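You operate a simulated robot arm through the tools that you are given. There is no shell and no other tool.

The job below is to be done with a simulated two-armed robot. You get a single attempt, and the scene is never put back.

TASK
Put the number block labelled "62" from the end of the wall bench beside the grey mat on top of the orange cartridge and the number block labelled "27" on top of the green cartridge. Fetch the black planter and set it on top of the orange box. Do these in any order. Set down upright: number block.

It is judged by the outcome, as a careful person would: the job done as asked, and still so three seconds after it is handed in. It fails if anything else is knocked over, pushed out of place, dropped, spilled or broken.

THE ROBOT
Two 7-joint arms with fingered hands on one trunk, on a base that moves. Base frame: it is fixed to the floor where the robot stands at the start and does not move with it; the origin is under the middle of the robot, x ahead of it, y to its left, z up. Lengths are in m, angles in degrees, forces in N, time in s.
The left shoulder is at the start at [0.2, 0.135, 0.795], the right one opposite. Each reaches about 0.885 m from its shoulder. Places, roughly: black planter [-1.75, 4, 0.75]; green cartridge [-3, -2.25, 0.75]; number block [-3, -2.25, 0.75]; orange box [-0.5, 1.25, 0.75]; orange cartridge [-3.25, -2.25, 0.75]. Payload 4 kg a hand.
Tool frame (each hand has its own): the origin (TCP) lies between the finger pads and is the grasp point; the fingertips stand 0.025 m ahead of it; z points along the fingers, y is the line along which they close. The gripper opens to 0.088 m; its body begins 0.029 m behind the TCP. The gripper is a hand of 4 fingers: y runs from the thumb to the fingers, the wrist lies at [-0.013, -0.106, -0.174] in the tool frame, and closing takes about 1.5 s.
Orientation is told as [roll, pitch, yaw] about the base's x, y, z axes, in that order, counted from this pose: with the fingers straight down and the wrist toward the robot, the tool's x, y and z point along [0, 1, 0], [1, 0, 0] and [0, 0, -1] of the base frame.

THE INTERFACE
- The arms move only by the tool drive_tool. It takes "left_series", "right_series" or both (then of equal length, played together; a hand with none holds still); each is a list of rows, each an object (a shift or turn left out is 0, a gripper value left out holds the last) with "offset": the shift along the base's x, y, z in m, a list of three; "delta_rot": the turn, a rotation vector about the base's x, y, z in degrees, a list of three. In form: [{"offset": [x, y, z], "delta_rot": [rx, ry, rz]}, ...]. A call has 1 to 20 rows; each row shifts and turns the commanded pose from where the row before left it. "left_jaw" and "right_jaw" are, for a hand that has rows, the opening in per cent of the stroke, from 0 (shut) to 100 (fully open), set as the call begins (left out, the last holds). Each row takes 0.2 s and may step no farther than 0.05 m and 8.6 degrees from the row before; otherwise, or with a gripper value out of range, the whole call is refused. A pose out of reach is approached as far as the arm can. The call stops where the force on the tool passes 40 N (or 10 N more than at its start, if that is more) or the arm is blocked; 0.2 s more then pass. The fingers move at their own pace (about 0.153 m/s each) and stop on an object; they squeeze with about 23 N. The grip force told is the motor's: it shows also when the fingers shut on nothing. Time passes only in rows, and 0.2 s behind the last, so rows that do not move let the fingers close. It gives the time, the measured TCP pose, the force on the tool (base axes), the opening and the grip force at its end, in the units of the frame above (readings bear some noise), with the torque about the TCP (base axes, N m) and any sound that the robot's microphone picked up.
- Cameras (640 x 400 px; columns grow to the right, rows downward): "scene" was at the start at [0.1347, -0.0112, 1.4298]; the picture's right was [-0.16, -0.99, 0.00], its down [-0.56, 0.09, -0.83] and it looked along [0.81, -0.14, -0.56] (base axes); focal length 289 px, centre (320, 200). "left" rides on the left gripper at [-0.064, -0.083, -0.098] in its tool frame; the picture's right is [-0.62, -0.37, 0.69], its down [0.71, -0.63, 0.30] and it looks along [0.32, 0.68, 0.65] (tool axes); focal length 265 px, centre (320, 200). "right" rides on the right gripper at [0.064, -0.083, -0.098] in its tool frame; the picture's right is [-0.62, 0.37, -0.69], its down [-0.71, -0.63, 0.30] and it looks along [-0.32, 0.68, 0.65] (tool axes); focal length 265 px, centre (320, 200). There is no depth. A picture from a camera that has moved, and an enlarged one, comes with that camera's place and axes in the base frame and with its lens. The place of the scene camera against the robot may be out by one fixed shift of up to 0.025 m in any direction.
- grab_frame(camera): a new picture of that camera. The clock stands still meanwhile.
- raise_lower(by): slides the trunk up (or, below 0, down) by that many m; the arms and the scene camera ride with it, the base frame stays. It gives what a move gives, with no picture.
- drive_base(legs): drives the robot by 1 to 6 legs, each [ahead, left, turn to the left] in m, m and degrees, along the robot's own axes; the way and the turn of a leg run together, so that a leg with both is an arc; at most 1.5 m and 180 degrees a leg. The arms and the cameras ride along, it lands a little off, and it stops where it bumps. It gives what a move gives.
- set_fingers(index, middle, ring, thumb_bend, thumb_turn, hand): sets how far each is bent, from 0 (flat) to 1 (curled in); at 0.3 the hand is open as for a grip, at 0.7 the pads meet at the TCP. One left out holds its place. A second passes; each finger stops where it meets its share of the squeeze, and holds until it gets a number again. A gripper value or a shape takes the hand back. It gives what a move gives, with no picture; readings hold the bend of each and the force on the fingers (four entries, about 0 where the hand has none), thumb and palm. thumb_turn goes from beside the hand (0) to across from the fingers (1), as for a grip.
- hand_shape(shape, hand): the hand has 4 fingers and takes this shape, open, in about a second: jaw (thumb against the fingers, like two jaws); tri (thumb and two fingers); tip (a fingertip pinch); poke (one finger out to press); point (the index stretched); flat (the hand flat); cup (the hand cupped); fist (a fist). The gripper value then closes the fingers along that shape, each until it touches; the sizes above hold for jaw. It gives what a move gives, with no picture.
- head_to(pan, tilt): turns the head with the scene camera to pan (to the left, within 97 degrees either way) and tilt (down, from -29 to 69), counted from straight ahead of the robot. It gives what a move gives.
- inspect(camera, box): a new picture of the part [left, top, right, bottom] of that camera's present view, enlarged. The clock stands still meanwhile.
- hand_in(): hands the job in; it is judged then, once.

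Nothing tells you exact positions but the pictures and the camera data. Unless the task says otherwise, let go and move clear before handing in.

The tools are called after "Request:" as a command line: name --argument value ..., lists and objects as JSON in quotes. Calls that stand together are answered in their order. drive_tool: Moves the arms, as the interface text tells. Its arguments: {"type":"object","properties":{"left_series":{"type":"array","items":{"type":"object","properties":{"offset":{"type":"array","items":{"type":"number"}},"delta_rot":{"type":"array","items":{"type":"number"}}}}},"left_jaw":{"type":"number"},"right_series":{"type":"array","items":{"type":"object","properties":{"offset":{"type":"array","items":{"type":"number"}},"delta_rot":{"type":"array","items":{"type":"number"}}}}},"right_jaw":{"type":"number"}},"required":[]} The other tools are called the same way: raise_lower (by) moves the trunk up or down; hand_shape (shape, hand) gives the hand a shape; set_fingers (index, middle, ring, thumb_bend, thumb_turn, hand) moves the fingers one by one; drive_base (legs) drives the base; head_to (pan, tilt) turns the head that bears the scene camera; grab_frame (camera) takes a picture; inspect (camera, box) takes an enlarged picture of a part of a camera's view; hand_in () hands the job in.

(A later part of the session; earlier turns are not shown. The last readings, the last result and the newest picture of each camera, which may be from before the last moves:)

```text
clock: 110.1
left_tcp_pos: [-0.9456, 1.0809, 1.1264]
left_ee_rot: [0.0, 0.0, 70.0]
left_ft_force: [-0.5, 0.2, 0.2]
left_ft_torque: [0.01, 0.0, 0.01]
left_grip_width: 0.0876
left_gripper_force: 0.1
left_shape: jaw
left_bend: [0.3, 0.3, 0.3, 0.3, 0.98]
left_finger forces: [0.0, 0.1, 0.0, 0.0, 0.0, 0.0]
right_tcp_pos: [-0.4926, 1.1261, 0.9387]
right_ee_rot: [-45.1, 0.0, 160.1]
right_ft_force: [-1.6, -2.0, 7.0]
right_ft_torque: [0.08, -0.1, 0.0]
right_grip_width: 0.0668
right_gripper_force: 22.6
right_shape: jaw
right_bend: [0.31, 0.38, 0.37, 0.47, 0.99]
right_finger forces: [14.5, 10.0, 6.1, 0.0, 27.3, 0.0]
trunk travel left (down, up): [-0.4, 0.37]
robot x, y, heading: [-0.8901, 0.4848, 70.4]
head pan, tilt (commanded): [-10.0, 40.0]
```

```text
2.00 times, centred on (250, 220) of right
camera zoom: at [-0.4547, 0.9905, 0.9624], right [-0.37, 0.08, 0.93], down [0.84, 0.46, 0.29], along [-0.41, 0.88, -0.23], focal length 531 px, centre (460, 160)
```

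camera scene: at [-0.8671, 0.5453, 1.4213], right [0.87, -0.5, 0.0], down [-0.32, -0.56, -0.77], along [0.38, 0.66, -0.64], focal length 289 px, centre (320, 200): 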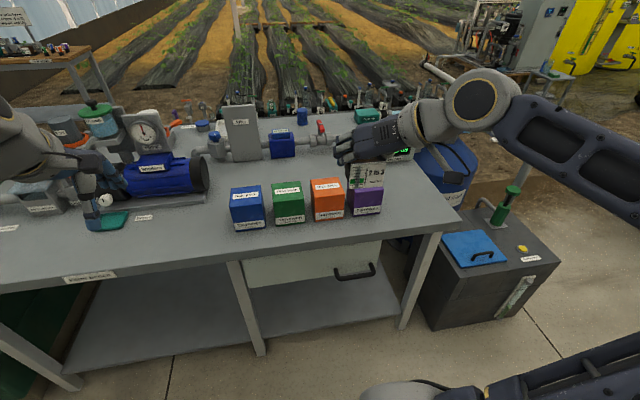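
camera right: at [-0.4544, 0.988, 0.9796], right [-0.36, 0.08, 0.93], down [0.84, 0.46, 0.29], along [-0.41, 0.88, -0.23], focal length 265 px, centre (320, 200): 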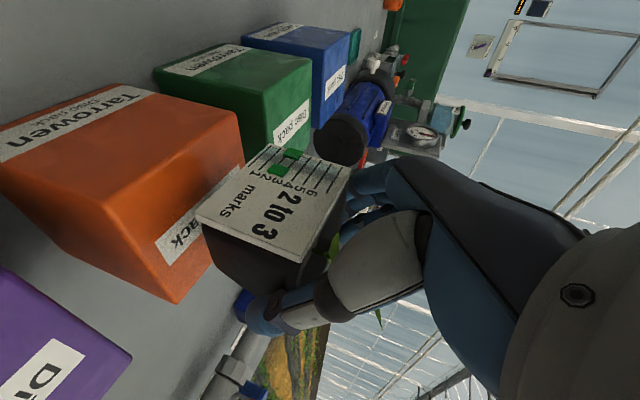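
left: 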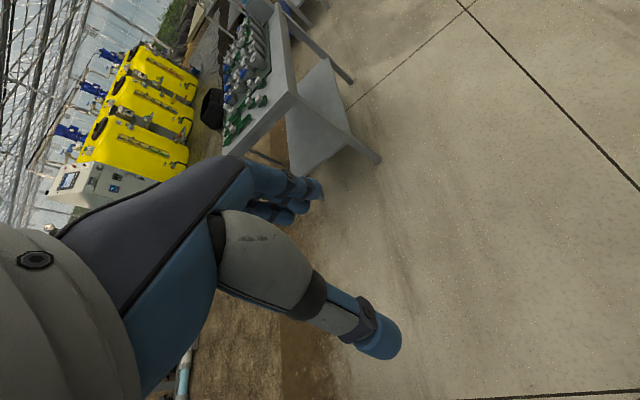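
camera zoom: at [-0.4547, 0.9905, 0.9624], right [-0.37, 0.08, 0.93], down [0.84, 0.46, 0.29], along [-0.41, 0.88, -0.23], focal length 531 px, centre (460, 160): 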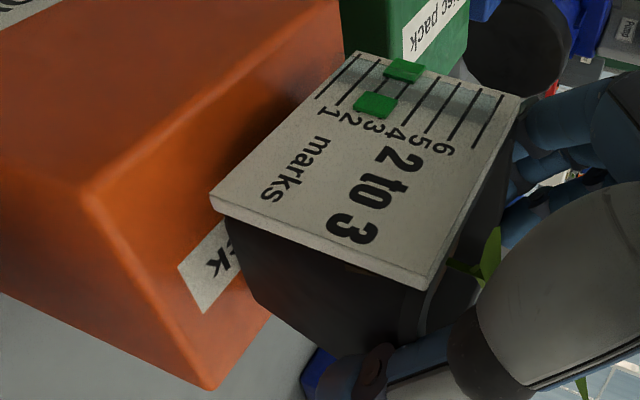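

The planter touches down (about 7 N upward). I ease off slightly and open the hand.

Request:
drive_tool --right_series '[{"offset": [0, 0, 0.001]}, {}]'

Request:
drive_tool --right_series '[{}, {}, {}, {}, {}]' --right_jaw 100

Request:
grab_frame --camera "right"

Request:
inspect --camera "scene" --box '[310, 150, 390, 220]'

```text
clock: 110.7
left_tcp_pos: [-0.9447, 1.0811, 1.1248]
left_ee_rot: [-0.1, 0.0, 70.0]
left_ft_force: [-0.3, -0.2, 0.0]
left_ft_torque: [0.0, 0.01, 0.02]
left_grip_width: 0.0874
left_gripper_force: 0.0
left_shape: jaw
left_bend: [0.3, 0.3, 0.3, 0.3, 0.98]
left_finger forces: [0.0, 0.0, 0.0, 0.0, 0.1, 0.0]
right_tcp_pos: [-0.4927, 1.1265, 0.9394]
right_ee_rot: [-44.9, 0.1, 160.1]
right_ft_force: [-0.6, 0.6, 4.6]
right_ft_torque: [0.12, -0.07, 0.06]
right_grip_width: 0.067
right_gripper_force: 22.8
right_shape: jaw
right_bend: [0.31, 0.38, 0.37, 0.47, 0.99]
right_finger forces: [14.7, 10.5, 6.1, 0.0, 26.4, 0.0]
trunk travel left (down, up): [-0.4, 0.37]
robot x, y, heading: [-0.8911, 0.4856, 70.2]
head pan, tilt (commanded): [-10.0, 40.0]
```

```text
clock: 111.9
left_tcp_pos: [-0.9456, 1.0806, 1.1261]
left_ee_rot: [0.0, -0.1, 70.1]
left_ft_force: [0.4, -0.3, 0.3]
left_ft_torque: [0.0, 0.02, 0.01]
left_grip_width: 0.0876
left_gripper_force: 0.0
left_shape: jaw
left_bend: [0.3, 0.3, 0.3, 0.3, 0.98]
left_finger forces: [0.0, 0.0, 0.1, 0.1, 0.0, 0.1]
right_tcp_pos: [-0.4942, 1.126, 0.9399]
right_ee_rot: [-45.0, 0.1, 160.1]
right_ft_force: [0.2, 0.3, 1.1]
right_ft_torque: [-0.02, 0.05, 0.02]
right_grip_width: 0.0878
right_gripper_force: 0.0
right_shape: jaw
right_bend: [0.3, 0.3, 0.3, 0.3, 0.98]
right_finger forces: [1.3, 0.0, 0.0, 0.0, 0.5, 0.0]
trunk travel left (down, up): [-0.4, 0.37]
robot x, y, heading: [-0.8857, 0.4852, 70.2]
head pan, tilt (commanded): [-10.0, 40.0]
```

```text
taken
camera right: at [-0.4544, 0.9899, 0.9627], right [-0.36, 0.08, 0.93], down [0.84, 0.46, 0.29], along [-0.41, 0.88, -0.23], focal length 265 px, centre (320, 200)
```

right: 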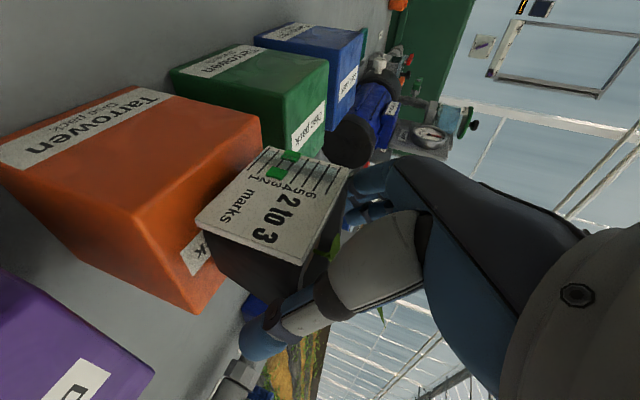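

```text
5.71 times, centred on (350, 185) of scene
camera zoom: at [-0.8409, 0.6183, 1.4213], right [0.87, -0.5, 0.0], down [-0.32, -0.56, -0.77], along [0.38, 0.66, -0.64], focal length 1651 px, centre (149, 286)
```

zoom: 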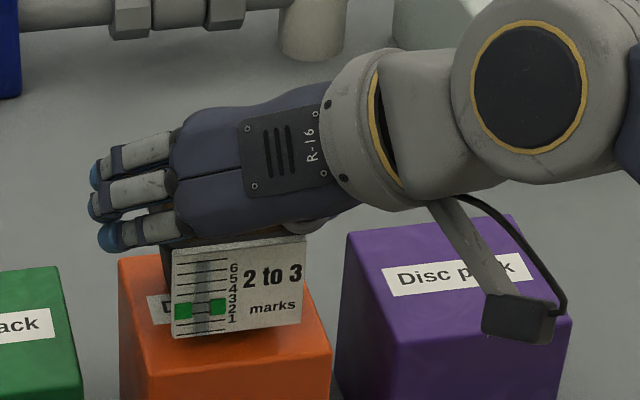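

Index and thumb still touch the pot lightly, so I open the fingers a bit wider before withdrawing.

Request:
set_fingers --hand "right" --index 0.15 --middle 0.2 --ring 0.2 --thumb_bend 0.15

Request:
inspect --camera "scene" --box '[310, 150, 390, 220]'

```text
clock: 112.9
left_tcp_pos: [-0.9455, 1.0804, 1.1259]
left_ee_rot: [0.0, 0.0, 70.0]
left_ft_force: [1.3, 0.8, -0.3]
left_ft_torque: [0.02, 0.04, 0.01]
left_grip_width: 0.0875
left_gripper_force: 0.1
left_shape: jaw
left_bend: [0.3, 0.3, 0.3, 0.3, 0.98]
left_finger forces: [0.0, 0.0, 0.0, 0.0, 0.0, 0.0]
right_tcp_pos: [-0.4943, 1.1271, 0.9406]
right_ee_rot: [-45.0, 0.0, 160.0]
right_ft_force: [-0.6, 0.5, 0.1]
right_ft_torque: [-0.01, -0.03, -0.01]
right_grip_width: 0.1118
right_gripper_force: 0.2
right_shape: fingers
right_bend: [0.15, 0.2, 0.2, 0.15, 0.98]
right_finger forces: [0.1, 0.0, 0.1, 0.0, 0.1, 0.0]
trunk travel left (down, up): [-0.4, 0.37]
robot x, y, heading: [-0.8915, 0.4835, 70.0]
head pan, tilt (commanded): [-10.0, 40.0]
```

```text
5.71 times, centred on (350, 185) of scene
camera zoom: at [-0.8409, 0.6184, 1.4213], right [0.87, -0.5, 0.0], down [-0.32, -0.56, -0.77], along [0.38, 0.66, -0.64], focal length 1651 px, centre (149, 286)
```

zoom: 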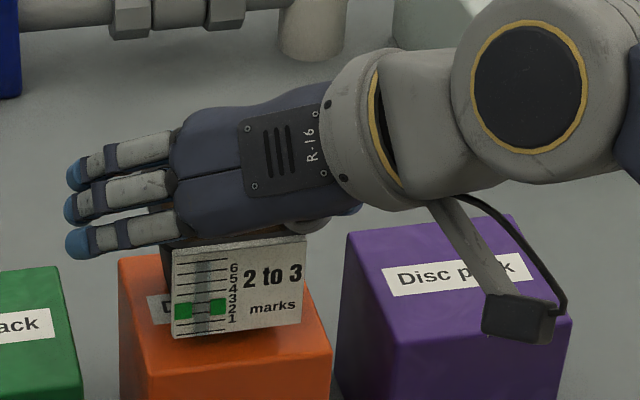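

All finger forces are zero. I withdraw backward-up along the finger direction.

Request:
drive_tool --right_series '[{"offset": [-0.0036, -0.01, 0.0106]}, {"offset": [-0.0048, -0.0133, 0.0141]}, {"offset": [-0.0072, -0.02, 0.0212]}, {"offset": [-0.0096, -0.0266, 0.0283]}, {"offset": [-0.0096, -0.0266, 0.0283]}, {"offset": [-0.0096, -0.0266, 0.0283]}]'

Request:
inspect --camera "scene" --box '[290, 130, 450, 230]'

Request:
grab_frame --camera "right"

```text
clock: 114.3
left_tcp_pos: [-0.9449, 1.0806, 1.126]
left_ee_rot: [0.0, -0.1, 70.1]
left_ft_force: [0.1, 0.7, -0.6]
left_ft_torque: [0.0, -0.02, -0.02]
left_grip_width: 0.0877
left_gripper_force: 0.0
left_shape: jaw
left_bend: [0.3, 0.3, 0.3, 0.3, 0.98]
left_finger forces: [0.0, 0.1, 0.0, 0.1, 0.0, 0.1]
right_tcp_pos: [-0.5393, 1.0028, 1.0707]
right_ee_rot: [-45.0, 0.0, 160.0]
right_ft_force: [0.3, -0.3, 1.4]
right_ft_torque: [0.0, -0.02, 0.01]
right_grip_width: 0.1119
right_gripper_force: 0.0
right_shape: fingers
right_bend: [0.15, 0.2, 0.2, 0.15, 0.98]
right_finger forces: [0.1, 0.1, 0.1, 0.1, 0.0, 0.0]
trunk travel left (down, up): [-0.4, 0.37]
robot x, y, heading: [-0.8908, 0.4878, 70.3]
head pan, tilt (commanded): [-10.0, 40.0]
```

```text
4.00 times, centred on (370, 180) of scene
camera zoom: at [-0.8409, 0.6186, 1.4213], right [0.87, -0.5, 0.0], down [-0.32, -0.56, -0.77], along [0.38, 0.66, -0.64], focal length 1156 px, centre (120, 280)
```

zoom: 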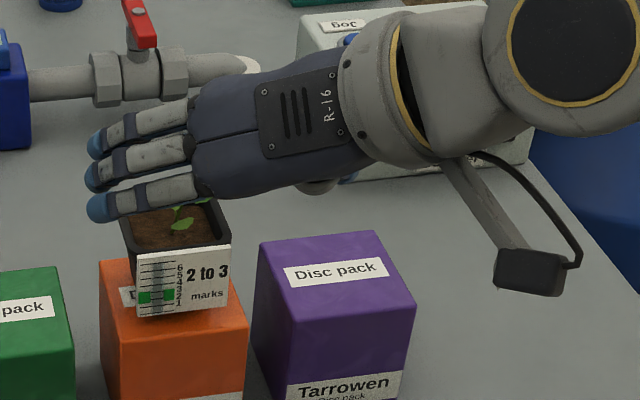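

```text
taken
camera right: at [-0.5004, 0.8663, 1.0937], right [-0.36, 0.08, 0.93], down [0.84, 0.46, 0.29], along [-0.41, 0.88, -0.23], focal length 265 px, centre (320, 200)
```

right: 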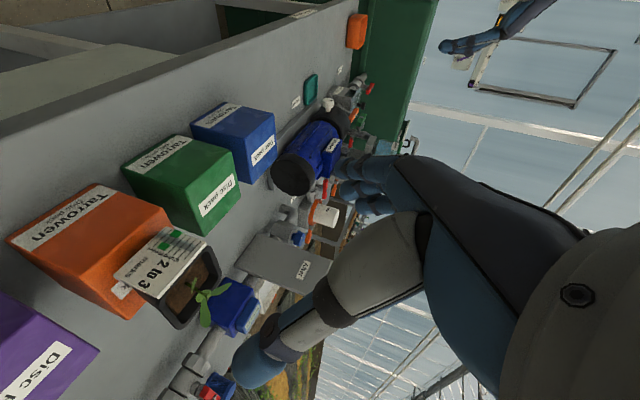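

The planter stands on the orange box. I back up a bit more and verify with an unobstructed view.

Request:
drive_tool --right_series '[{"offset": [-0.014, -0.038, 0.02]}, {"offset": [-0.014, -0.038, 0.02]}, {"offset": [0, 0, 0.03]}]'

Request:
inspect --camera "scene" --box '[290, 150, 410, 230]'

Request:
inspect --camera "right" --box '[0, 150, 240, 350]'

```text
clock: 115.1
left_tcp_pos: [-0.9444, 1.0794, 1.1259]
left_ee_rot: [0.0, 0.0, 70.1]
left_ft_force: [1.8, 0.0, -0.5]
left_ft_torque: [0.0, 0.0, -0.02]
left_grip_width: 0.0876
left_gripper_force: 0.1
left_shape: jaw
left_bend: [0.3, 0.3, 0.3, 0.3, 0.98]
left_finger forces: [0.0, 0.0, 0.1, 0.0, 0.1, 0.0]
right_tcp_pos: [-0.5679, 0.9272, 1.1387]
right_ee_rot: [-45.0, 0.2, 160.1]
right_ft_force: [-0.1, 0.1, 0.3]
right_ft_torque: [0.03, 0.02, -0.03]
right_grip_width: 0.1122
right_gripper_force: 0.0
right_shape: fingers
right_bend: [0.15, 0.2, 0.2, 0.15, 0.98]
right_finger forces: [0.1, 0.1, 0.0, 0.1, 0.1, 0.0]
trunk travel left (down, up): [-0.4, 0.37]
robot x, y, heading: [-0.8928, 0.4833, 70.0]
head pan, tilt (commanded): [-10.0, 40.0]
```

```text
5.00 times, centred on (350, 190) of scene
camera zoom: at [-0.8408, 0.6184, 1.4213], right [0.87, -0.5, 0.0], down [-0.32, -0.56, -0.77], along [0.38, 0.66, -0.64], focal length 1445 px, centre (170, 250)
```

zoom: 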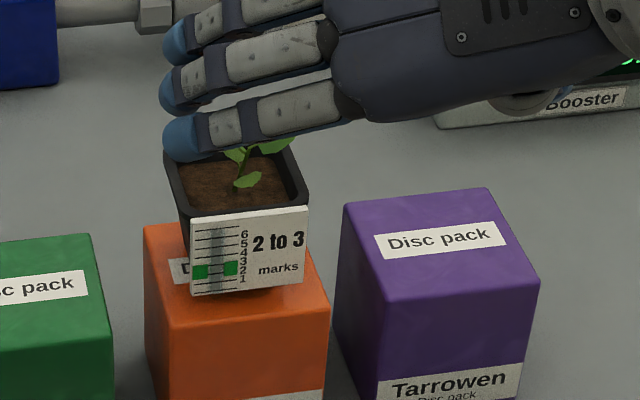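

```text
2.00 times, centred on (120, 250) of right
camera zoom: at [-0.5276, 0.7898, 1.1615], right [-0.36, 0.08, 0.93], down [0.84, 0.46, 0.29], along [-0.41, 0.88, -0.23], focal length 531 px, centre (720, 100)
```

zoom: 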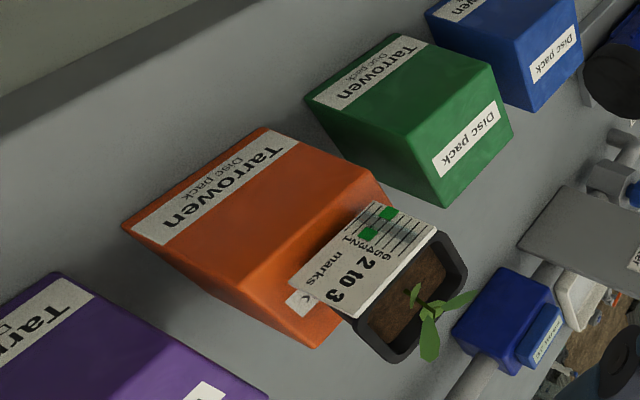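

The planter is centred on the orange box. Next I back off a little and fold the right hand back to its compact default pose before turning.

Request:
drive_base --legs '[[-0.15, 0, 0]]'

Request:
hand_shape --shape "jaw" --hand "right"

Request:
drive_tool --right_series '[{"delta_rot": [-7.05, 2.565, 0]}, {"delta_rot": [-7.05, 2.565, 0]}, {"delta_rot": [-7.05, 2.565, 0]}, {"delta_rot": [-7.05, 2.565, 0]}, {"delta_rot": [-7.05, 2.565, 0]}, {"delta_rot": [-7.05, 2.565, 0]}, {"delta_rot": [0, 0, -8.2], "offset": [0.0106, -0.0039, -0.003]}, {"delta_rot": [0, 0, -8.2], "offset": [0.0106, -0.0039, -0.003]}, {"delta_rot": [0, 0, -8.2], "offset": [0.0106, -0.0039, -0.003]}, {"delta_rot": [0, 0, -8.2], "offset": [0.0106, -0.0039, -0.003]}, {"delta_rot": [0, 0, -8.2], "offset": [0.0106, -0.0039, -0.003]}, {"delta_rot": [0, 0, -8.2], "offset": [0.0106, -0.0039, -0.003]}, {"delta_rot": [0, 0, -8.2], "offset": [0.0106, -0.0039, -0.003]}, {"delta_rot": [0, 0, -8.2], "offset": [0.0106, -0.0039, -0.003]}, {"delta_rot": [0, 0, -8.2], "offset": [0.0106, -0.0039, -0.003]}, {"delta_rot": [0, 0, -8.2], "offset": [0.0106, -0.0039, -0.003]}, {"delta_rot": [0, 0, -8.0], "offset": [0.0106, -0.0039, -0.003]}]'

Request:
grab_frame --camera "scene"

```text
clock: 116.5
left_tcp_pos: [-0.9968, 0.9356, 1.1266]
left_ee_rot: [0.0, 0.0, 70.1]
left_ft_force: [-0.4, 0.0, -0.7]
left_ft_torque: [0.0, -0.01, 0.0]
left_grip_width: 0.0877
left_gripper_force: 0.1
left_shape: jaw
left_bend: [0.3, 0.3, 0.3, 0.3, 0.98]
left_finger forces: [0.1, 0.0, 0.0, 0.0, 0.0, 0.0]
right_tcp_pos: [-0.6185, 0.7825, 1.1389]
right_ee_rot: [-45.0, 0.1, 160.1]
right_ft_force: [-0.6, 0.2, 1.4]
right_ft_torque: [0.0, 0.02, 0.0]
right_grip_width: 0.1122
right_gripper_force: 0.0
right_shape: fingers
right_bend: [0.15, 0.2, 0.2, 0.15, 0.98]
right_finger forces: [0.1, 0.0, 0.0, 0.1, 0.0, 0.1]
trunk travel left (down, up): [-0.4, 0.37]
robot x, y, heading: [-0.9436, 0.3366, 70.1]
head pan, tilt (commanded): [-10.0, 40.0]
```

```text
clock: 117.4
left_tcp_pos: [-0.997, 0.9356, 1.126]
left_ee_rot: [0.0, 0.0, 69.9]
left_ft_force: [0.8, 0.3, 0.0]
left_ft_torque: [0.02, -0.07, 0.01]
left_grip_width: 0.0877
left_gripper_force: 0.0
left_shape: jaw
left_bend: [0.3, 0.3, 0.3, 0.3, 0.98]
left_finger forces: [0.1, 0.1, 0.1, 0.0, 0.0, 0.0]
right_tcp_pos: [-0.619, 0.7825, 1.1388]
right_ee_rot: [-45.1, 0.1, 160.0]
right_ft_force: [0.7, -0.6, -0.3]
right_ft_torque: [0.02, 0.02, 0.01]
right_grip_width: 0.088
right_gripper_force: 0.0
right_shape: jaw
right_bend: [0.3, 0.3, 0.3, 0.3, 0.98]
right_finger forces: [0.1, 0.1, 0.1, 0.0, 0.0, 0.0]
trunk travel left (down, up): [-0.4, 0.37]
robot x, y, heading: [-0.9446, 0.341, 70.1]
head pan, tilt (commanded): [-10.0, 40.0]
```

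```text
clock: 121.0
left_tcp_pos: [-0.9967, 0.9354, 1.1255]
left_ee_rot: [0.1, 0.0, 70.1]
left_ft_force: [0.9, 0.3, 0.9]
left_ft_torque: [0.02, 0.0, 0.0]
left_grip_width: 0.0874
left_gripper_force: 0.1
left_shape: jaw
left_bend: [0.3, 0.3, 0.3, 0.3, 0.98]
left_finger forces: [0.1, 0.1, 0.0, 0.1, 0.0, 0.0]
right_tcp_pos: [-0.5012, 0.7384, 1.1053]
right_ee_rot: [0.0, -0.1, 70.0]
right_ft_force: [-0.3, -0.9, 0.4]
right_ft_torque: [-0.01, -0.01, -0.02]
right_grip_width: 0.0879
right_gripper_force: 0.0
right_shape: jaw
right_bend: [0.3, 0.3, 0.3, 0.3, 0.98]
right_finger forces: [0.1, 0.0, 0.0, 0.0, 0.0, 0.0]
trunk travel left (down, up): [-0.4, 0.37]
robot x, y, heading: [-0.9437, 0.341, 70.2]
head pan, tilt (commanded): [-10.0, 40.0]
```

```text
taken
camera scene: at [-0.8931, 0.4738, 1.4213], right [0.87, -0.5, 0.0], down [-0.32, -0.56, -0.77], along [0.38, 0.66, -0.64], focal length 289 px, centre (320, 200)
```

scene: 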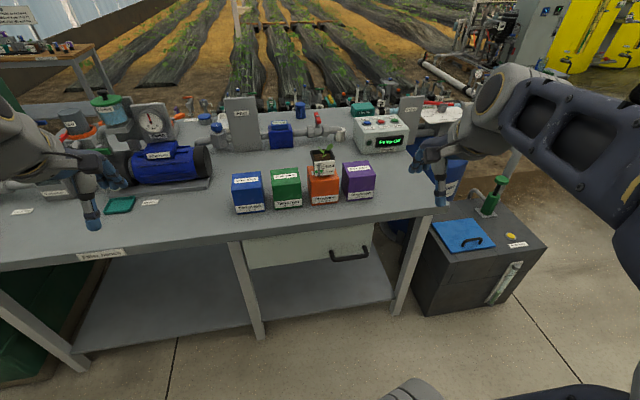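

Planter placed. Now I look west and east to find the route to the wall bench in the south.

Request:
head_to --pan 97 --tilt 15

Request:
grab_frame --camera "scene"

Request:
drive_base --legs '[[0, 0, -90]]'

Request:
head_to --pan -70 --tilt 20

Request:
grab_frame --camera "scene"

Request:
head_to --pan -97 --tilt 15

Request:
grab_frame --camera "scene"

```text
clock: 122.8
left_tcp_pos: [-0.9975, 0.9366, 1.1268]
left_ee_rot: [0.0, 0.0, 70.0]
left_ft_force: [0.3, 0.7, -0.5]
left_ft_torque: [-0.02, -0.02, 0.01]
left_grip_width: 0.0878
left_gripper_force: 0.0
left_shape: jaw
left_bend: [0.3, 0.3, 0.3, 0.3, 0.98]
left_finger forces: [0.1, 0.0, 0.0, 0.0, 0.0, 0.1]
right_tcp_pos: [-0.5026, 0.739, 1.1051]
right_ee_rot: [0.0, 0.0, 70.1]
right_ft_force: [0.1, -0.8, 0.0]
right_ft_torque: [0.02, 0.0, -0.04]
right_grip_width: 0.088
right_gripper_force: 0.0
right_shape: jaw
right_bend: [0.3, 0.3, 0.3, 0.3, 0.98]
right_finger forces: [0.0, 0.0, 0.1, 0.0, 0.0, 0.1]
trunk travel left (down, up): [-0.4, 0.37]
robot x, y, heading: [-0.9431, 0.3424, 70.1]
head pan, tilt (commanded): [97.0, 15.0]
```

```text
taken
camera scene: at [-1.0266, 0.4211, 1.4609], right [0.22, 0.97, 0.0], down [0.25, -0.06, -0.97], along [-0.94, 0.22, -0.26], focal length 289 px, centre (320, 200)
```

scene: 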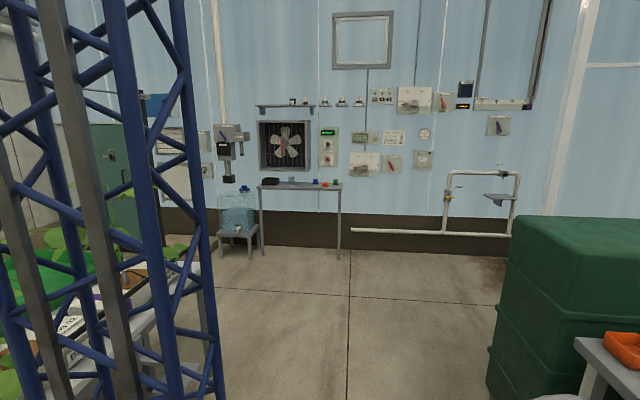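

```text
clock: 127.1
left_tcp_pos: [-0.3477, 0.3935, 1.125]
left_ee_rot: [0.0, 0.1, -19.8]
left_ft_force: [-0.2, -0.8, 0.1]
left_ft_torque: [-0.02, 0.02, -0.04]
left_grip_width: 0.0876
left_gripper_force: 0.1
left_shape: jaw
left_bend: [0.3, 0.3, 0.3, 0.3, 0.98]
left_finger forces: [0.0, 0.0, 0.1, 0.0, 0.0, 0.0]
right_tcp_pos: [-0.5447, -0.1006, 1.1056]
right_ee_rot: [-0.1, 0.0, -20.0]
right_ft_force: [-0.7, -0.9, -0.8]
right_ft_torque: [-0.02, -0.03, 0.0]
right_grip_width: 0.0879
right_gripper_force: 0.0
right_shape: jaw
right_bend: [0.3, 0.3, 0.3, 0.3, 0.98]
right_finger forces: [0.0, 0.0, 0.0, 0.0, 0.1, 0.1]
trunk travel left (down, up): [-0.4, 0.37]
robot x, y, heading: [-0.9392, 0.3371, -19.9]
head pan, tilt (commanded): [97.0, 15.0]
```

```text
clock: 129.6
left_tcp_pos: [-0.3482, 0.3953, 1.1264]
left_ee_rot: [0.0, 0.0, -20.0]
left_ft_force: [0.4, 0.9, 0.0]
left_ft_torque: [0.03, -0.03, 0.0]
left_grip_width: 0.0881
left_gripper_force: 0.1
left_shape: jaw
left_bend: [0.3, 0.3, 0.3, 0.3, 0.98]
left_finger forces: [0.1, 0.1, 0.0, 0.1, 0.0, 0.1]
right_tcp_pos: [-0.5442, -0.1006, 1.1047]
right_ee_rot: [0.0, 0.0, -19.9]
right_ft_force: [-1.2, -0.2, -0.3]
right_ft_torque: [-0.03, 0.0, 0.01]
right_grip_width: 0.088
right_gripper_force: 0.2
right_shape: jaw
right_bend: [0.3, 0.3, 0.3, 0.3, 0.98]
right_finger forces: [0.1, 0.0, 0.0, 0.1, 0.0, 0.0]
trunk travel left (down, up): [-0.4, 0.37]
robot x, y, heading: [-0.9393, 0.3392, -20.0]
head pan, tilt (commanded): [-70.0, 20.0]
```

```text
taken
camera scene: at [-0.8994, 0.2301, 1.4527], right [-1.0, 0.0, 0.0], down [0.0, 0.34, -0.94], along [0.0, -0.94, -0.34], focal length 289 px, centre (320, 200)
```

scene: 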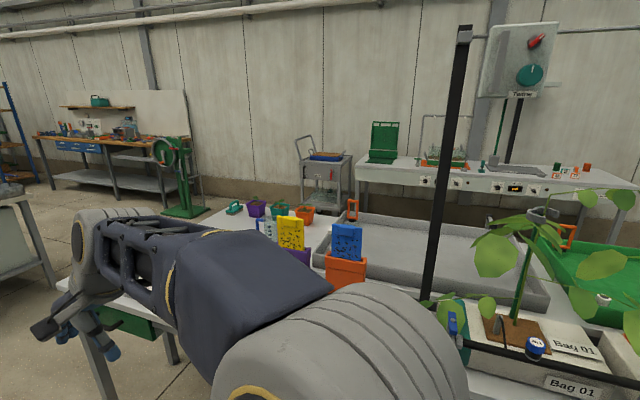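

```text
clock: 130.5
left_tcp_pos: [-0.348, 0.3938, 1.1266]
left_ee_rot: [0.0, 0.0, -20.1]
left_ft_force: [-0.8, 0.2, -0.7]
left_ft_torque: [0.01, 0.03, 0.02]
left_grip_width: 0.0879
left_gripper_force: 0.1
left_shape: jaw
left_bend: [0.3, 0.3, 0.3, 0.3, 0.98]
left_finger forces: [0.0, 0.0, 0.0, 0.0, 0.1, 0.1]
right_tcp_pos: [-0.5447, -0.0995, 1.1043]
right_ee_rot: [0.0, 0.1, -19.9]
right_ft_force: [0.1, -0.8, -1.0]
right_ft_torque: [0.02, 0.03, -0.01]
right_grip_width: 0.0878
right_gripper_force: 0.0
right_shape: jaw
right_bend: [0.3, 0.3, 0.3, 0.3, 0.98]
right_finger forces: [0.0, 0.0, 0.0, 0.0, 0.0, 0.1]
trunk travel left (down, up): [-0.4, 0.37]
robot x, y, heading: [-0.9432, 0.3406, -19.8]
head pan, tilt (commanded): [-97.0, 15.0]
```

```text
taken
camera scene: at [-0.9418, 0.2399, 1.4609], right [-0.89, 0.45, 0.0], down [0.12, 0.23, -0.97], along [-0.44, -0.86, -0.26], focal length 289 px, centre (320, 200)
```

scene: 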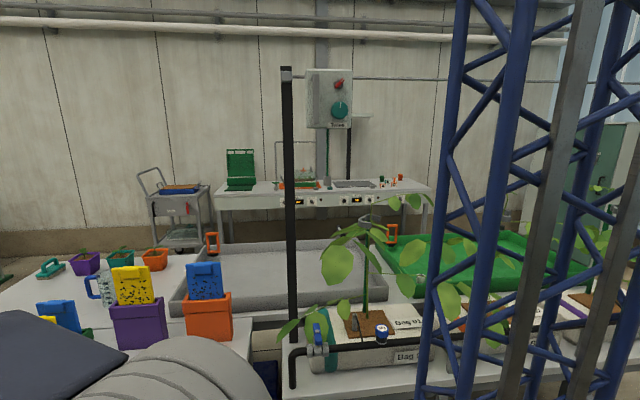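

The wall bench with small items at its right end is visible beyond the grow tables. I'll zoom in on that end.

Request:
inspect --camera "scene" --box '[320, 160, 440, 220]'

Request:
inspect --camera "scene" --box '[120, 130, 440, 330]'

```text
5.33 times, centred on (380, 190) of scene
camera zoom: at [-0.9418, 0.2399, 1.4609], right [-0.89, 0.45, 0.0], down [0.12, 0.23, -0.97], along [-0.44, -0.86, -0.26], focal length 1541 px, centre (0, 253)
```

zoom: 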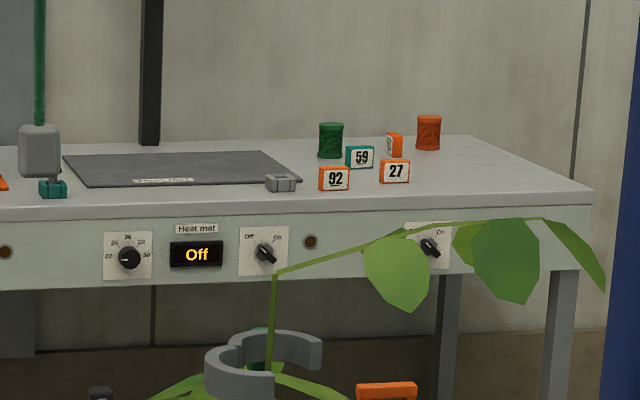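

```text
2.00 times, centred on (280, 230) of scene
camera zoom: at [-0.9418, 0.2399, 1.4609], right [-0.89, 0.45, 0.0], down [0.12, 0.23, -0.97], along [-0.44, -0.86, -0.26], focal length 578 px, centre (400, 140)
```

zoom: 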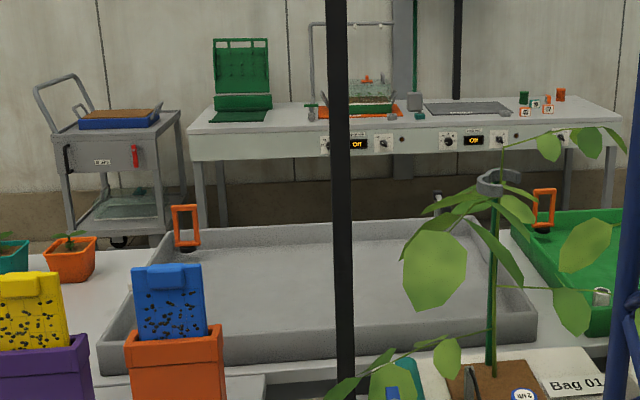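

The bench end shows blocks 92, 59, 27 and another orange block seen edge-on (maybe 62), with the green and orange cartridges behind. I'll take the east route around the grow tables: drive 2 m east first.

Request:
drive_base --legs '[[1.0, 0, 0], [1.0, 0, 0]]'

Request:
head_to --pan -85 --tilt 30

Request:
grab_frame --camera "scene"

Request:
head_to --pan -40 --tilt 35

Request:
grab_frame --camera "scene"

```text
clock: 140.6
left_tcp_pos: [1.5496, -0.3416, 1.1268]
left_ee_rot: [0.0, 0.0, -21.3]
left_ft_force: [0.8, -0.7, -0.8]
left_ft_torque: [-0.01, 0.05, 0.01]
left_grip_width: 0.0879
left_gripper_force: 0.1
left_shape: jaw
left_bend: [0.3, 0.3, 0.3, 0.3, 0.98]
left_finger forces: [0.0, 0.1, 0.0, 0.0, 0.0, 0.0]
right_tcp_pos: [1.3415, -0.8303, 1.1053]
right_ee_rot: [0.0, -0.1, -21.3]
right_ft_force: [-1.0, -0.5, 0.1]
right_ft_torque: [0.01, 0.02, -0.01]
right_grip_width: 0.0881
right_gripper_force: 0.1
right_shape: jaw
right_bend: [0.3, 0.3, 0.3, 0.3, 0.98]
right_finger forces: [0.0, 0.0, 0.1, 0.1, 0.0, 0.0]
trunk travel left (down, up): [-0.4, 0.37]
robot x, y, heading: [0.9521, -0.3774, -21.2]
head pan, tilt (commanded): [-97.0, 15.0]
```

```text
clock: 141.4
left_tcp_pos: [1.5492, -0.3397, 1.1267]
left_ee_rot: [0.0, 0.0, -21.3]
left_ft_force: [-0.6, 0.3, -1.0]
left_ft_torque: [-0.04, -0.01, 0.01]
left_grip_width: 0.0877
left_gripper_force: 0.1
left_shape: jaw
left_bend: [0.3, 0.3, 0.3, 0.3, 0.98]
left_finger forces: [0.1, 0.1, 0.0, 0.1, 0.1, 0.0]
right_tcp_pos: [1.3416, -0.8304, 1.1045]
right_ee_rot: [0.0, 0.0, -21.4]
right_ft_force: [-0.6, -0.4, 0.0]
right_ft_torque: [0.01, 0.03, 0.0]
right_grip_width: 0.0879
right_gripper_force: 0.0
right_shape: jaw
right_bend: [0.3, 0.3, 0.3, 0.3, 0.98]
right_finger forces: [0.1, 0.0, 0.1, 0.0, 0.1, 0.0]
trunk travel left (down, up): [-0.4, 0.37]
robot x, y, heading: [0.9505, -0.3778, -21.3]
head pan, tilt (commanded): [-85.0, 30.0]
```

```text
taken
camera scene: at [0.9709, -0.4851, 1.4367], right [-0.96, 0.28, 0.0], down [0.14, 0.48, -0.87], along [-0.24, -0.83, -0.5], focal length 289 px, centre (320, 200)
```

scene: 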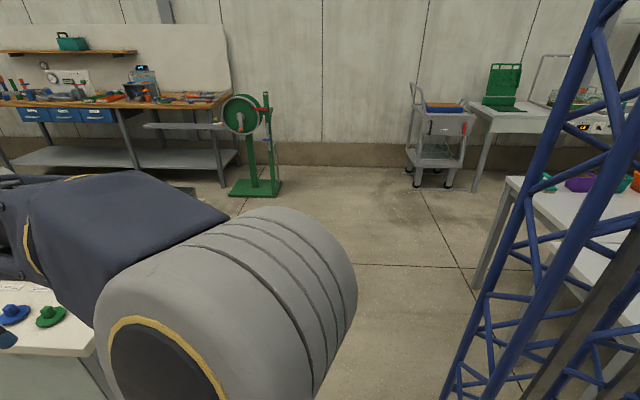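

```text
clock: 142.5
left_tcp_pos: [1.5487, -0.3415, 1.1256]
left_ee_rot: [0.0, 0.0, -21.4]
left_ft_force: [0.6, -0.3, 0.6]
left_ft_torque: [-0.02, 0.01, 0.01]
left_grip_width: 0.0877
left_gripper_force: 0.1
left_shape: jaw
left_bend: [0.3, 0.3, 0.3, 0.3, 0.98]
left_finger forces: [0.0, 0.0, 0.0, 0.0, 0.0, 0.0]
right_tcp_pos: [1.3399, -0.8298, 1.105]
right_ee_rot: [0.0, 0.0, -21.2]
right_ft_force: [0.5, -0.4, -0.6]
right_ft_torque: [0.0, 0.01, -0.02]
right_grip_width: 0.0881
right_gripper_force: 0.1
right_shape: jaw
right_bend: [0.3, 0.3, 0.3, 0.3, 0.98]
right_finger forces: [0.0, 0.0, 0.0, 0.1, 0.0, 0.0]
trunk travel left (down, up): [-0.4, 0.37]
robot x, y, heading: [0.95, -0.3798, -21.1]
head pan, tilt (commanded): [-40.0, 35.0]
```

```text
taken
camera scene: at [1.0386, -0.4756, 1.4289], right [-0.88, -0.48, 0.0], down [-0.28, 0.5, -0.82], along [0.39, -0.72, -0.57], focal length 289 px, centre (320, 200)
```

scene: 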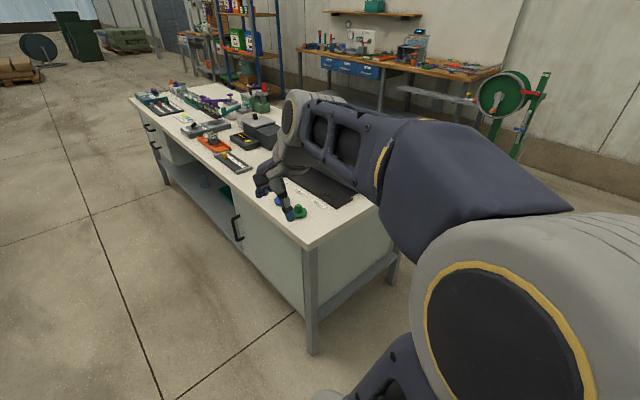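

The passage south between the tables is clear. I turn right to face the south wall and drive down it.

Request:
drive_base --legs '[[0, 0, -89], [1.1, 0, 0], [0.95, 0, 0]]'

Request:
head_to --pan -75 --tilt 35

Request:
grab_frame --camera "scene"

Request:
head_to --pan -20 --tilt 35

Request:
grab_frame --camera "scene"

```text
clock: 156.4
left_tcp_pos: [0.3059, -2.8917, 1.1257]
left_ee_rot: [-0.1, 0.0, -110.2]
left_ft_force: [-0.4, 0.1, 1.2]
left_ft_torque: [0.01, -0.03, 0.0]
left_grip_width: 0.0876
left_gripper_force: 0.0
left_shape: jaw
left_bend: [0.3, 0.3, 0.3, 0.3, 0.98]
left_finger forces: [0.0, 0.0, 0.1, 0.0, 0.0, 0.1]
right_tcp_pos: [-0.1884, -2.6954, 1.1049]
right_ee_rot: [0.0, -0.1, -110.1]
right_ft_force: [0.4, 0.4, 0.2]
right_ft_torque: [0.0, -0.02, 0.0]
right_grip_width: 0.0877
right_gripper_force: 0.0
right_shape: jaw
right_bend: [0.3, 0.3, 0.3, 0.3, 0.98]
right_finger forces: [0.1, 0.1, 0.0, 0.0, 0.0, 0.0]
trunk travel left (down, up): [-0.4, 0.37]
robot x, y, heading: [0.2545, -2.296, -109.8]
head pan, tilt (commanded): [-40.0, 35.0]
```

```text
clock: 157.4
left_tcp_pos: [0.3054, -2.8926, 1.1263]
left_ee_rot: [0.1, -0.1, -110.1]
left_ft_force: [0.5, -0.4, -0.6]
left_ft_torque: [0.0, 0.02, -0.02]
left_grip_width: 0.0876
left_gripper_force: 0.1
left_shape: jaw
left_bend: [0.3, 0.3, 0.3, 0.3, 0.98]
left_finger forces: [0.1, 0.0, 0.0, 0.0, 0.0, 0.0]
right_tcp_pos: [-0.1884, -2.6941, 1.1055]
right_ee_rot: [0.0, 0.0, -110.0]
right_ft_force: [-0.2, -0.1, 0.2]
right_ft_torque: [-0.02, 0.02, 0.01]
right_grip_width: 0.0877
right_gripper_force: 0.0
right_shape: jaw
right_bend: [0.3, 0.3, 0.3, 0.3, 0.98]
right_finger forces: [0.0, 0.1, 0.0, 0.0, 0.0, 0.0]
trunk travel left (down, up): [-0.4, 0.37]
robot x, y, heading: [0.2525, -2.2964, -110.1]
head pan, tilt (commanded): [-75.0, 35.0]
```

```text
taken
camera scene: at [0.1328, -2.3423, 1.4289], right [0.09, 1.0, 0.0], down [0.57, -0.05, -0.82], along [-0.82, 0.07, -0.57], focal length 289 px, centre (320, 200)
```

scene: 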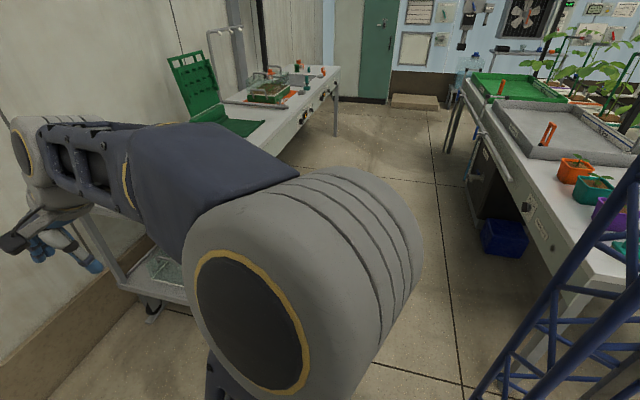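

```text
clock: 158.7
left_tcp_pos: [0.3059, -2.893, 1.1263]
left_ee_rot: [0.0, 0.0, -110.1]
left_ft_force: [0.9, 0.2, -0.3]
left_ft_torque: [-0.02, 0.01, -0.01]
left_grip_width: 0.0879
left_gripper_force: 0.1
left_shape: jaw
left_bend: [0.3, 0.3, 0.3, 0.3, 0.98]
left_finger forces: [0.1, 0.0, 0.1, 0.0, 0.0, 0.0]
right_tcp_pos: [-0.1885, -2.6947, 1.1058]
right_ee_rot: [-0.1, 0.0, -110.1]
right_ft_force: [0.5, 0.5, 0.0]
right_ft_torque: [0.0, 0.03, -0.02]
right_grip_width: 0.0877
right_gripper_force: 0.0
right_shape: jaw
right_bend: [0.3, 0.3, 0.3, 0.3, 0.98]
right_finger forces: [0.1, 0.0, 0.0, 0.1, 0.0, 0.0]
trunk travel left (down, up): [-0.4, 0.37]
robot x, y, heading: [0.2526, -2.2953, -110.0]
head pan, tilt (commanded): [-20.0, 35.0]
```

```text
taken
camera scene: at [0.1638, -2.4174, 1.4289], right [-0.76, 0.64, 0.0], down [0.37, 0.44, -0.82], along [-0.53, -0.63, -0.57], focal length 289 px, centre (320, 200)
```

scene: 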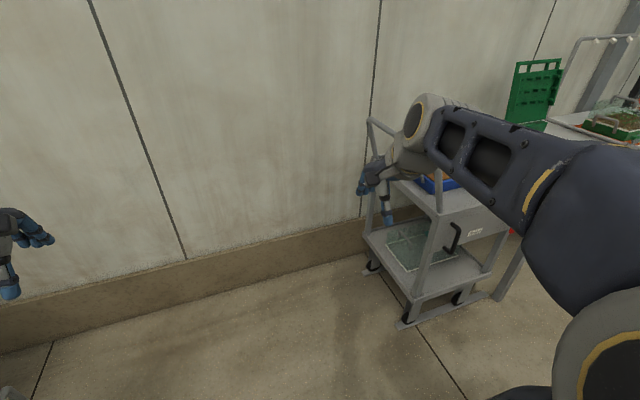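

I'm in the corridor between the grow tables and the wall bench. I now strafe right (west) along the bench toward its far end.

Request:
drive_base --legs '[[0, -1.4, 0], [0, -1.3, 0]]'

Request:
head_to --pan -15 --tilt 35

Request:
grab_frame --camera "scene"

```text
clock: 171.9
left_tcp_pos: [-2.2676, -1.9183, 1.1265]
left_ee_rot: [0.0, -0.1, -112.3]
left_ft_force: [-0.7, 0.8, 0.8]
left_ft_torque: [-0.02, 0.0, -0.02]
left_grip_width: 0.0879
left_gripper_force: 0.0
left_shape: jaw
left_bend: [0.3, 0.3, 0.3, 0.3, 0.98]
left_finger forces: [0.1, 0.0, 0.0, 0.1, 0.1, 0.0]
right_tcp_pos: [-2.7543, -1.701, 1.1047]
right_ee_rot: [0.0, 0.0, -112.5]
right_ft_force: [-0.6, 0.4, 0.7]
right_ft_torque: [-0.02, 0.0, -0.01]
right_grip_width: 0.088
right_gripper_force: 0.0
right_shape: jaw
right_bend: [0.3, 0.3, 0.3, 0.3, 0.98]
right_finger forces: [0.0, 0.1, 0.0, 0.1, 0.0, 0.0]
trunk travel left (down, up): [-0.4, 0.37]
robot x, y, heading: [-2.2981, -1.3191, -112.3]
head pan, tilt (commanded): [-20.0, 35.0]
```

```text
clock: 172.6
left_tcp_pos: [-2.2687, -1.9196, 1.1272]
left_ee_rot: [0.0, 0.0, -112.4]
left_ft_force: [0.0, -0.1, -0.3]
left_ft_torque: [0.02, 0.0, -0.01]
left_grip_width: 0.0877
left_gripper_force: 0.0
left_shape: jaw
left_bend: [0.3, 0.3, 0.3, 0.3, 0.98]
left_finger forces: [0.1, 0.1, 0.0, 0.0, 0.1, 0.0]
right_tcp_pos: [-2.7531, -1.7008, 1.1058]
right_ee_rot: [0.1, 0.1, -112.4]
right_ft_force: [0.5, 0.7, 0.3]
right_ft_torque: [0.0, 0.01, -0.01]
right_grip_width: 0.0881
right_gripper_force: 0.0
right_shape: jaw
right_bend: [0.3, 0.3, 0.3, 0.3, 0.98]
right_finger forces: [0.0, 0.0, 0.0, 0.0, 0.0, 0.1]
trunk travel left (down, up): [-0.4, 0.37]
robot x, y, heading: [-2.2988, -1.3215, -112.5]
head pan, tilt (commanded): [-15.0, 35.0]
```

```text
taken
camera scene: at [-2.3857, -1.4432, 1.4289], right [-0.79, 0.61, 0.0], down [0.35, 0.46, -0.82], along [-0.5, -0.65, -0.57], focal length 289 px, centre (320, 200)
```

scene: 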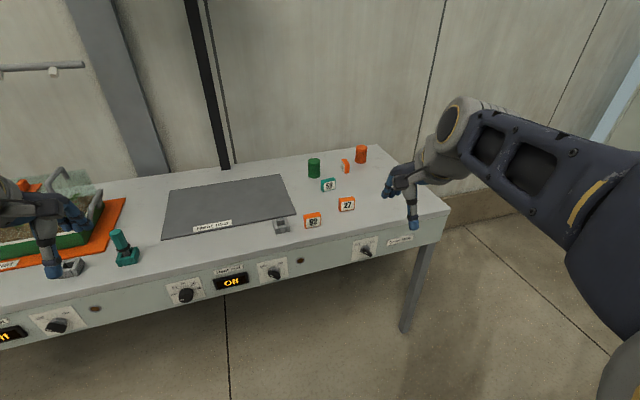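

Now in front of the bench's right end. I'll zoom in on the blocks and cartridges.

Request:
inspect --camera "scene" --box '[260, 135, 400, 235]'

Request:
inspect --camera "scene" --box '[300, 140, 380, 215]'

Request:
grab_frame --camera "right"

```text
4.00 times, centred on (330, 185) of scene
camera zoom: at [-2.3857, -1.4432, 1.4289], right [-0.79, 0.61, 0.0], down [0.35, 0.46, -0.82], along [-0.5, -0.65, -0.57], focal length 1156 px, centre (280, 260)
```

zoom: 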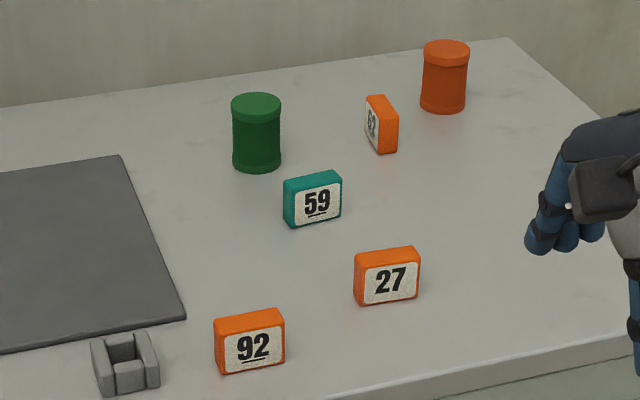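

```text
5.33 times, centred on (340, 178) of scene
camera zoom: at [-2.3857, -1.4432, 1.4289], right [-0.79, 0.61, 0.0], down [0.35, 0.46, -0.82], along [-0.5, -0.65, -0.57], focal length 1541 px, centre (213, 320)
```

zoom: 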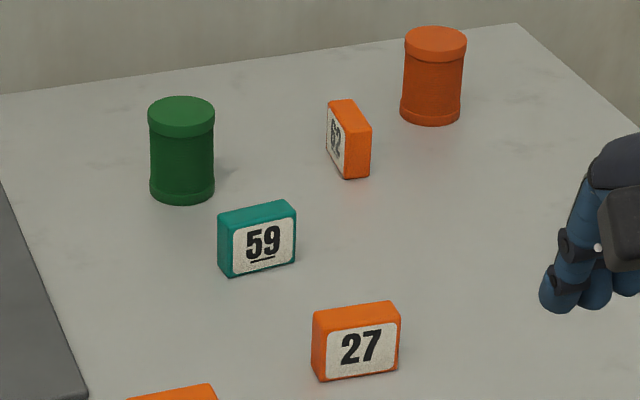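

```text
taken
camera right: at [-2.6628, -1.6477, 1.2029], right [-0.71, -0.11, 0.69], down [-0.42, 0.85, -0.3], along [-0.56, -0.51, -0.65], focal length 265 px, centre (320, 200)
```

right: 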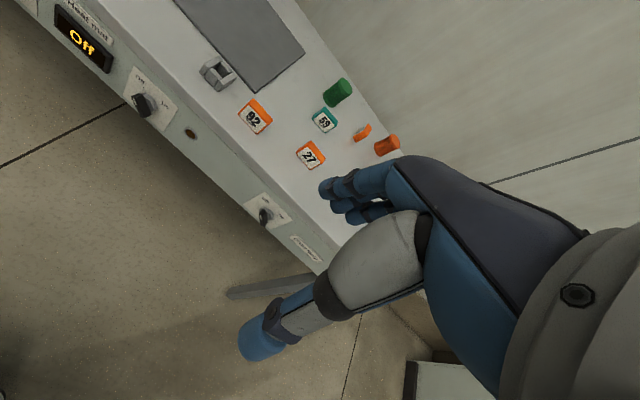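

I see orange block 27, orange 92, teal 59, and an orange block edge-on that must be checked for "62". I'll straighten up, shift right and come closer.

Request:
drive_base --legs '[[0, 0, 2.3], [0.1, -0.35, 0]]'

Request:
head_to --pan 0 --tilt 40

Request:
grab_frame --camera "scene"

Request:
grab_frame --camera "left"

Request:
grab_frame --camera "right"

```text
clock: 175.3
left_tcp_pos: [-2.6029, -1.8888, 1.1264]
left_ee_rot: [0.0, 0.0, -110.0]
left_ft_force: [-0.2, -0.4, -0.2]
left_ft_torque: [0.0, 0.04, 0.0]
left_grip_width: 0.0877
left_gripper_force: 0.2
left_shape: jaw
left_bend: [0.3, 0.3, 0.3, 0.3, 0.98]
left_finger forces: [0.1, 0.0, 0.0, 0.0, 0.1, 0.0]
right_tcp_pos: [-3.0975, -1.6929, 1.1054]
right_ee_rot: [0.1, 0.0, -109.9]
right_ft_force: [0.5, 1.1, -0.2]
right_ft_torque: [-0.04, 0.02, 0.02]
right_grip_width: 0.0882
right_gripper_force: 0.0
right_shape: jaw
right_bend: [0.3, 0.3, 0.3, 0.3, 0.98]
right_finger forces: [0.0, 0.1, 0.0, 0.1, 0.0, 0.1]
trunk travel left (down, up): [-0.4, 0.37]
robot x, y, heading: [-2.6575, -1.293, -109.8]
head pan, tilt (commanded): [-15.0, 35.0]
```

```text
clock: 176.1
left_tcp_pos: [-2.6044, -1.8905, 1.1259]
left_ee_rot: [0.0, 0.0, -110.1]
left_ft_force: [-0.5, -0.3, 0.1]
left_ft_torque: [-0.01, 0.01, -0.01]
left_grip_width: 0.0876
left_gripper_force: 0.1
left_shape: jaw
left_bend: [0.3, 0.3, 0.3, 0.3, 0.98]
left_finger forces: [0.1, 0.0, 0.0, 0.1, 0.0, 0.0]
right_tcp_pos: [-3.0973, -1.6924, 1.1056]
right_ee_rot: [-0.1, 0.0, -109.9]
right_ft_force: [0.0, 0.6, 0.8]
right_ft_torque: [0.02, -0.05, 0.01]
right_grip_width: 0.088
right_gripper_force: 0.0
right_shape: jaw
right_bend: [0.3, 0.3, 0.3, 0.3, 0.98]
right_finger forces: [0.0, 0.1, 0.1, 0.0, 0.1, 0.0]
trunk travel left (down, up): [-0.4, 0.37]
robot x, y, heading: [-2.6582, -1.2939, -109.9]
head pan, tilt (commanded): [0.0, 40.0]
```

```text
taken
camera scene: at [-2.7189, -1.427, 1.4213], right [-0.94, 0.34, 0.0], down [0.22, 0.6, -0.77], along [-0.26, -0.72, -0.64], focal length 289 px, centre (320, 200)
```

scene: 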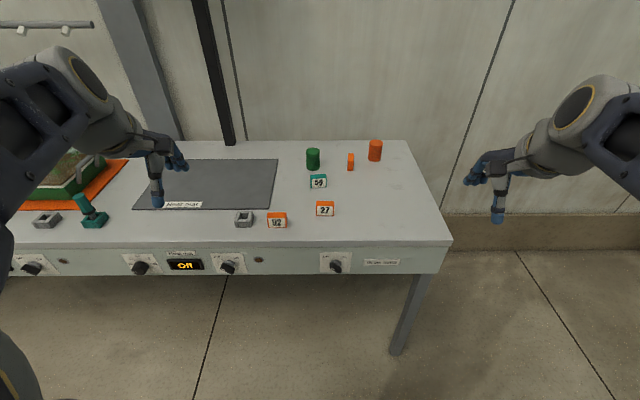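

```text
taken
camera left: at [-2.6345, -1.7894, 1.2244], right [-0.46, 0.56, -0.69], down [0.89, 0.35, -0.3], along [0.07, -0.75, -0.65], focal length 265 px, centre (320, 200)
```

left: 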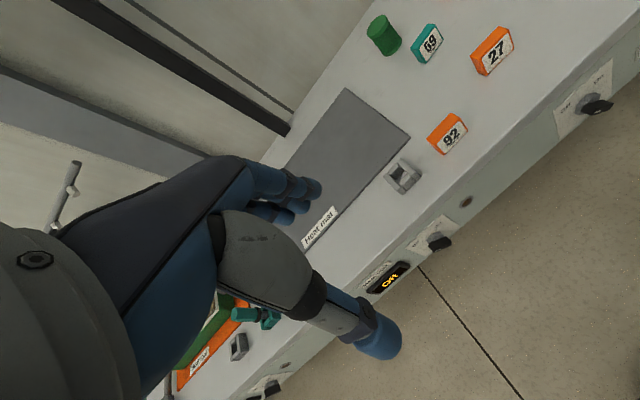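

```text
taken
camera right: at [-3.0086, -1.636, 1.2029], right [-0.71, -0.14, 0.69], down [-0.46, 0.84, -0.3], along [-0.54, -0.53, -0.65], focal length 265 px, centre (320, 200)
```

right: 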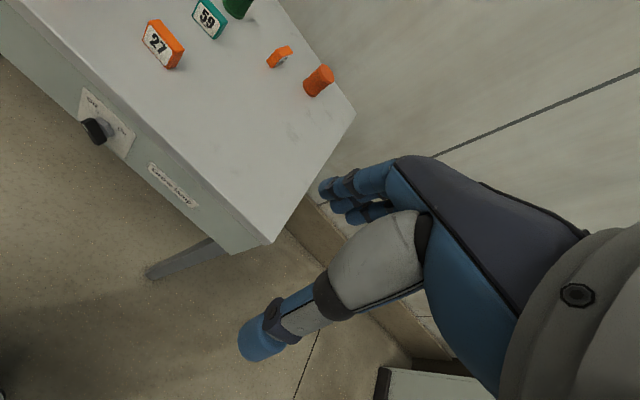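

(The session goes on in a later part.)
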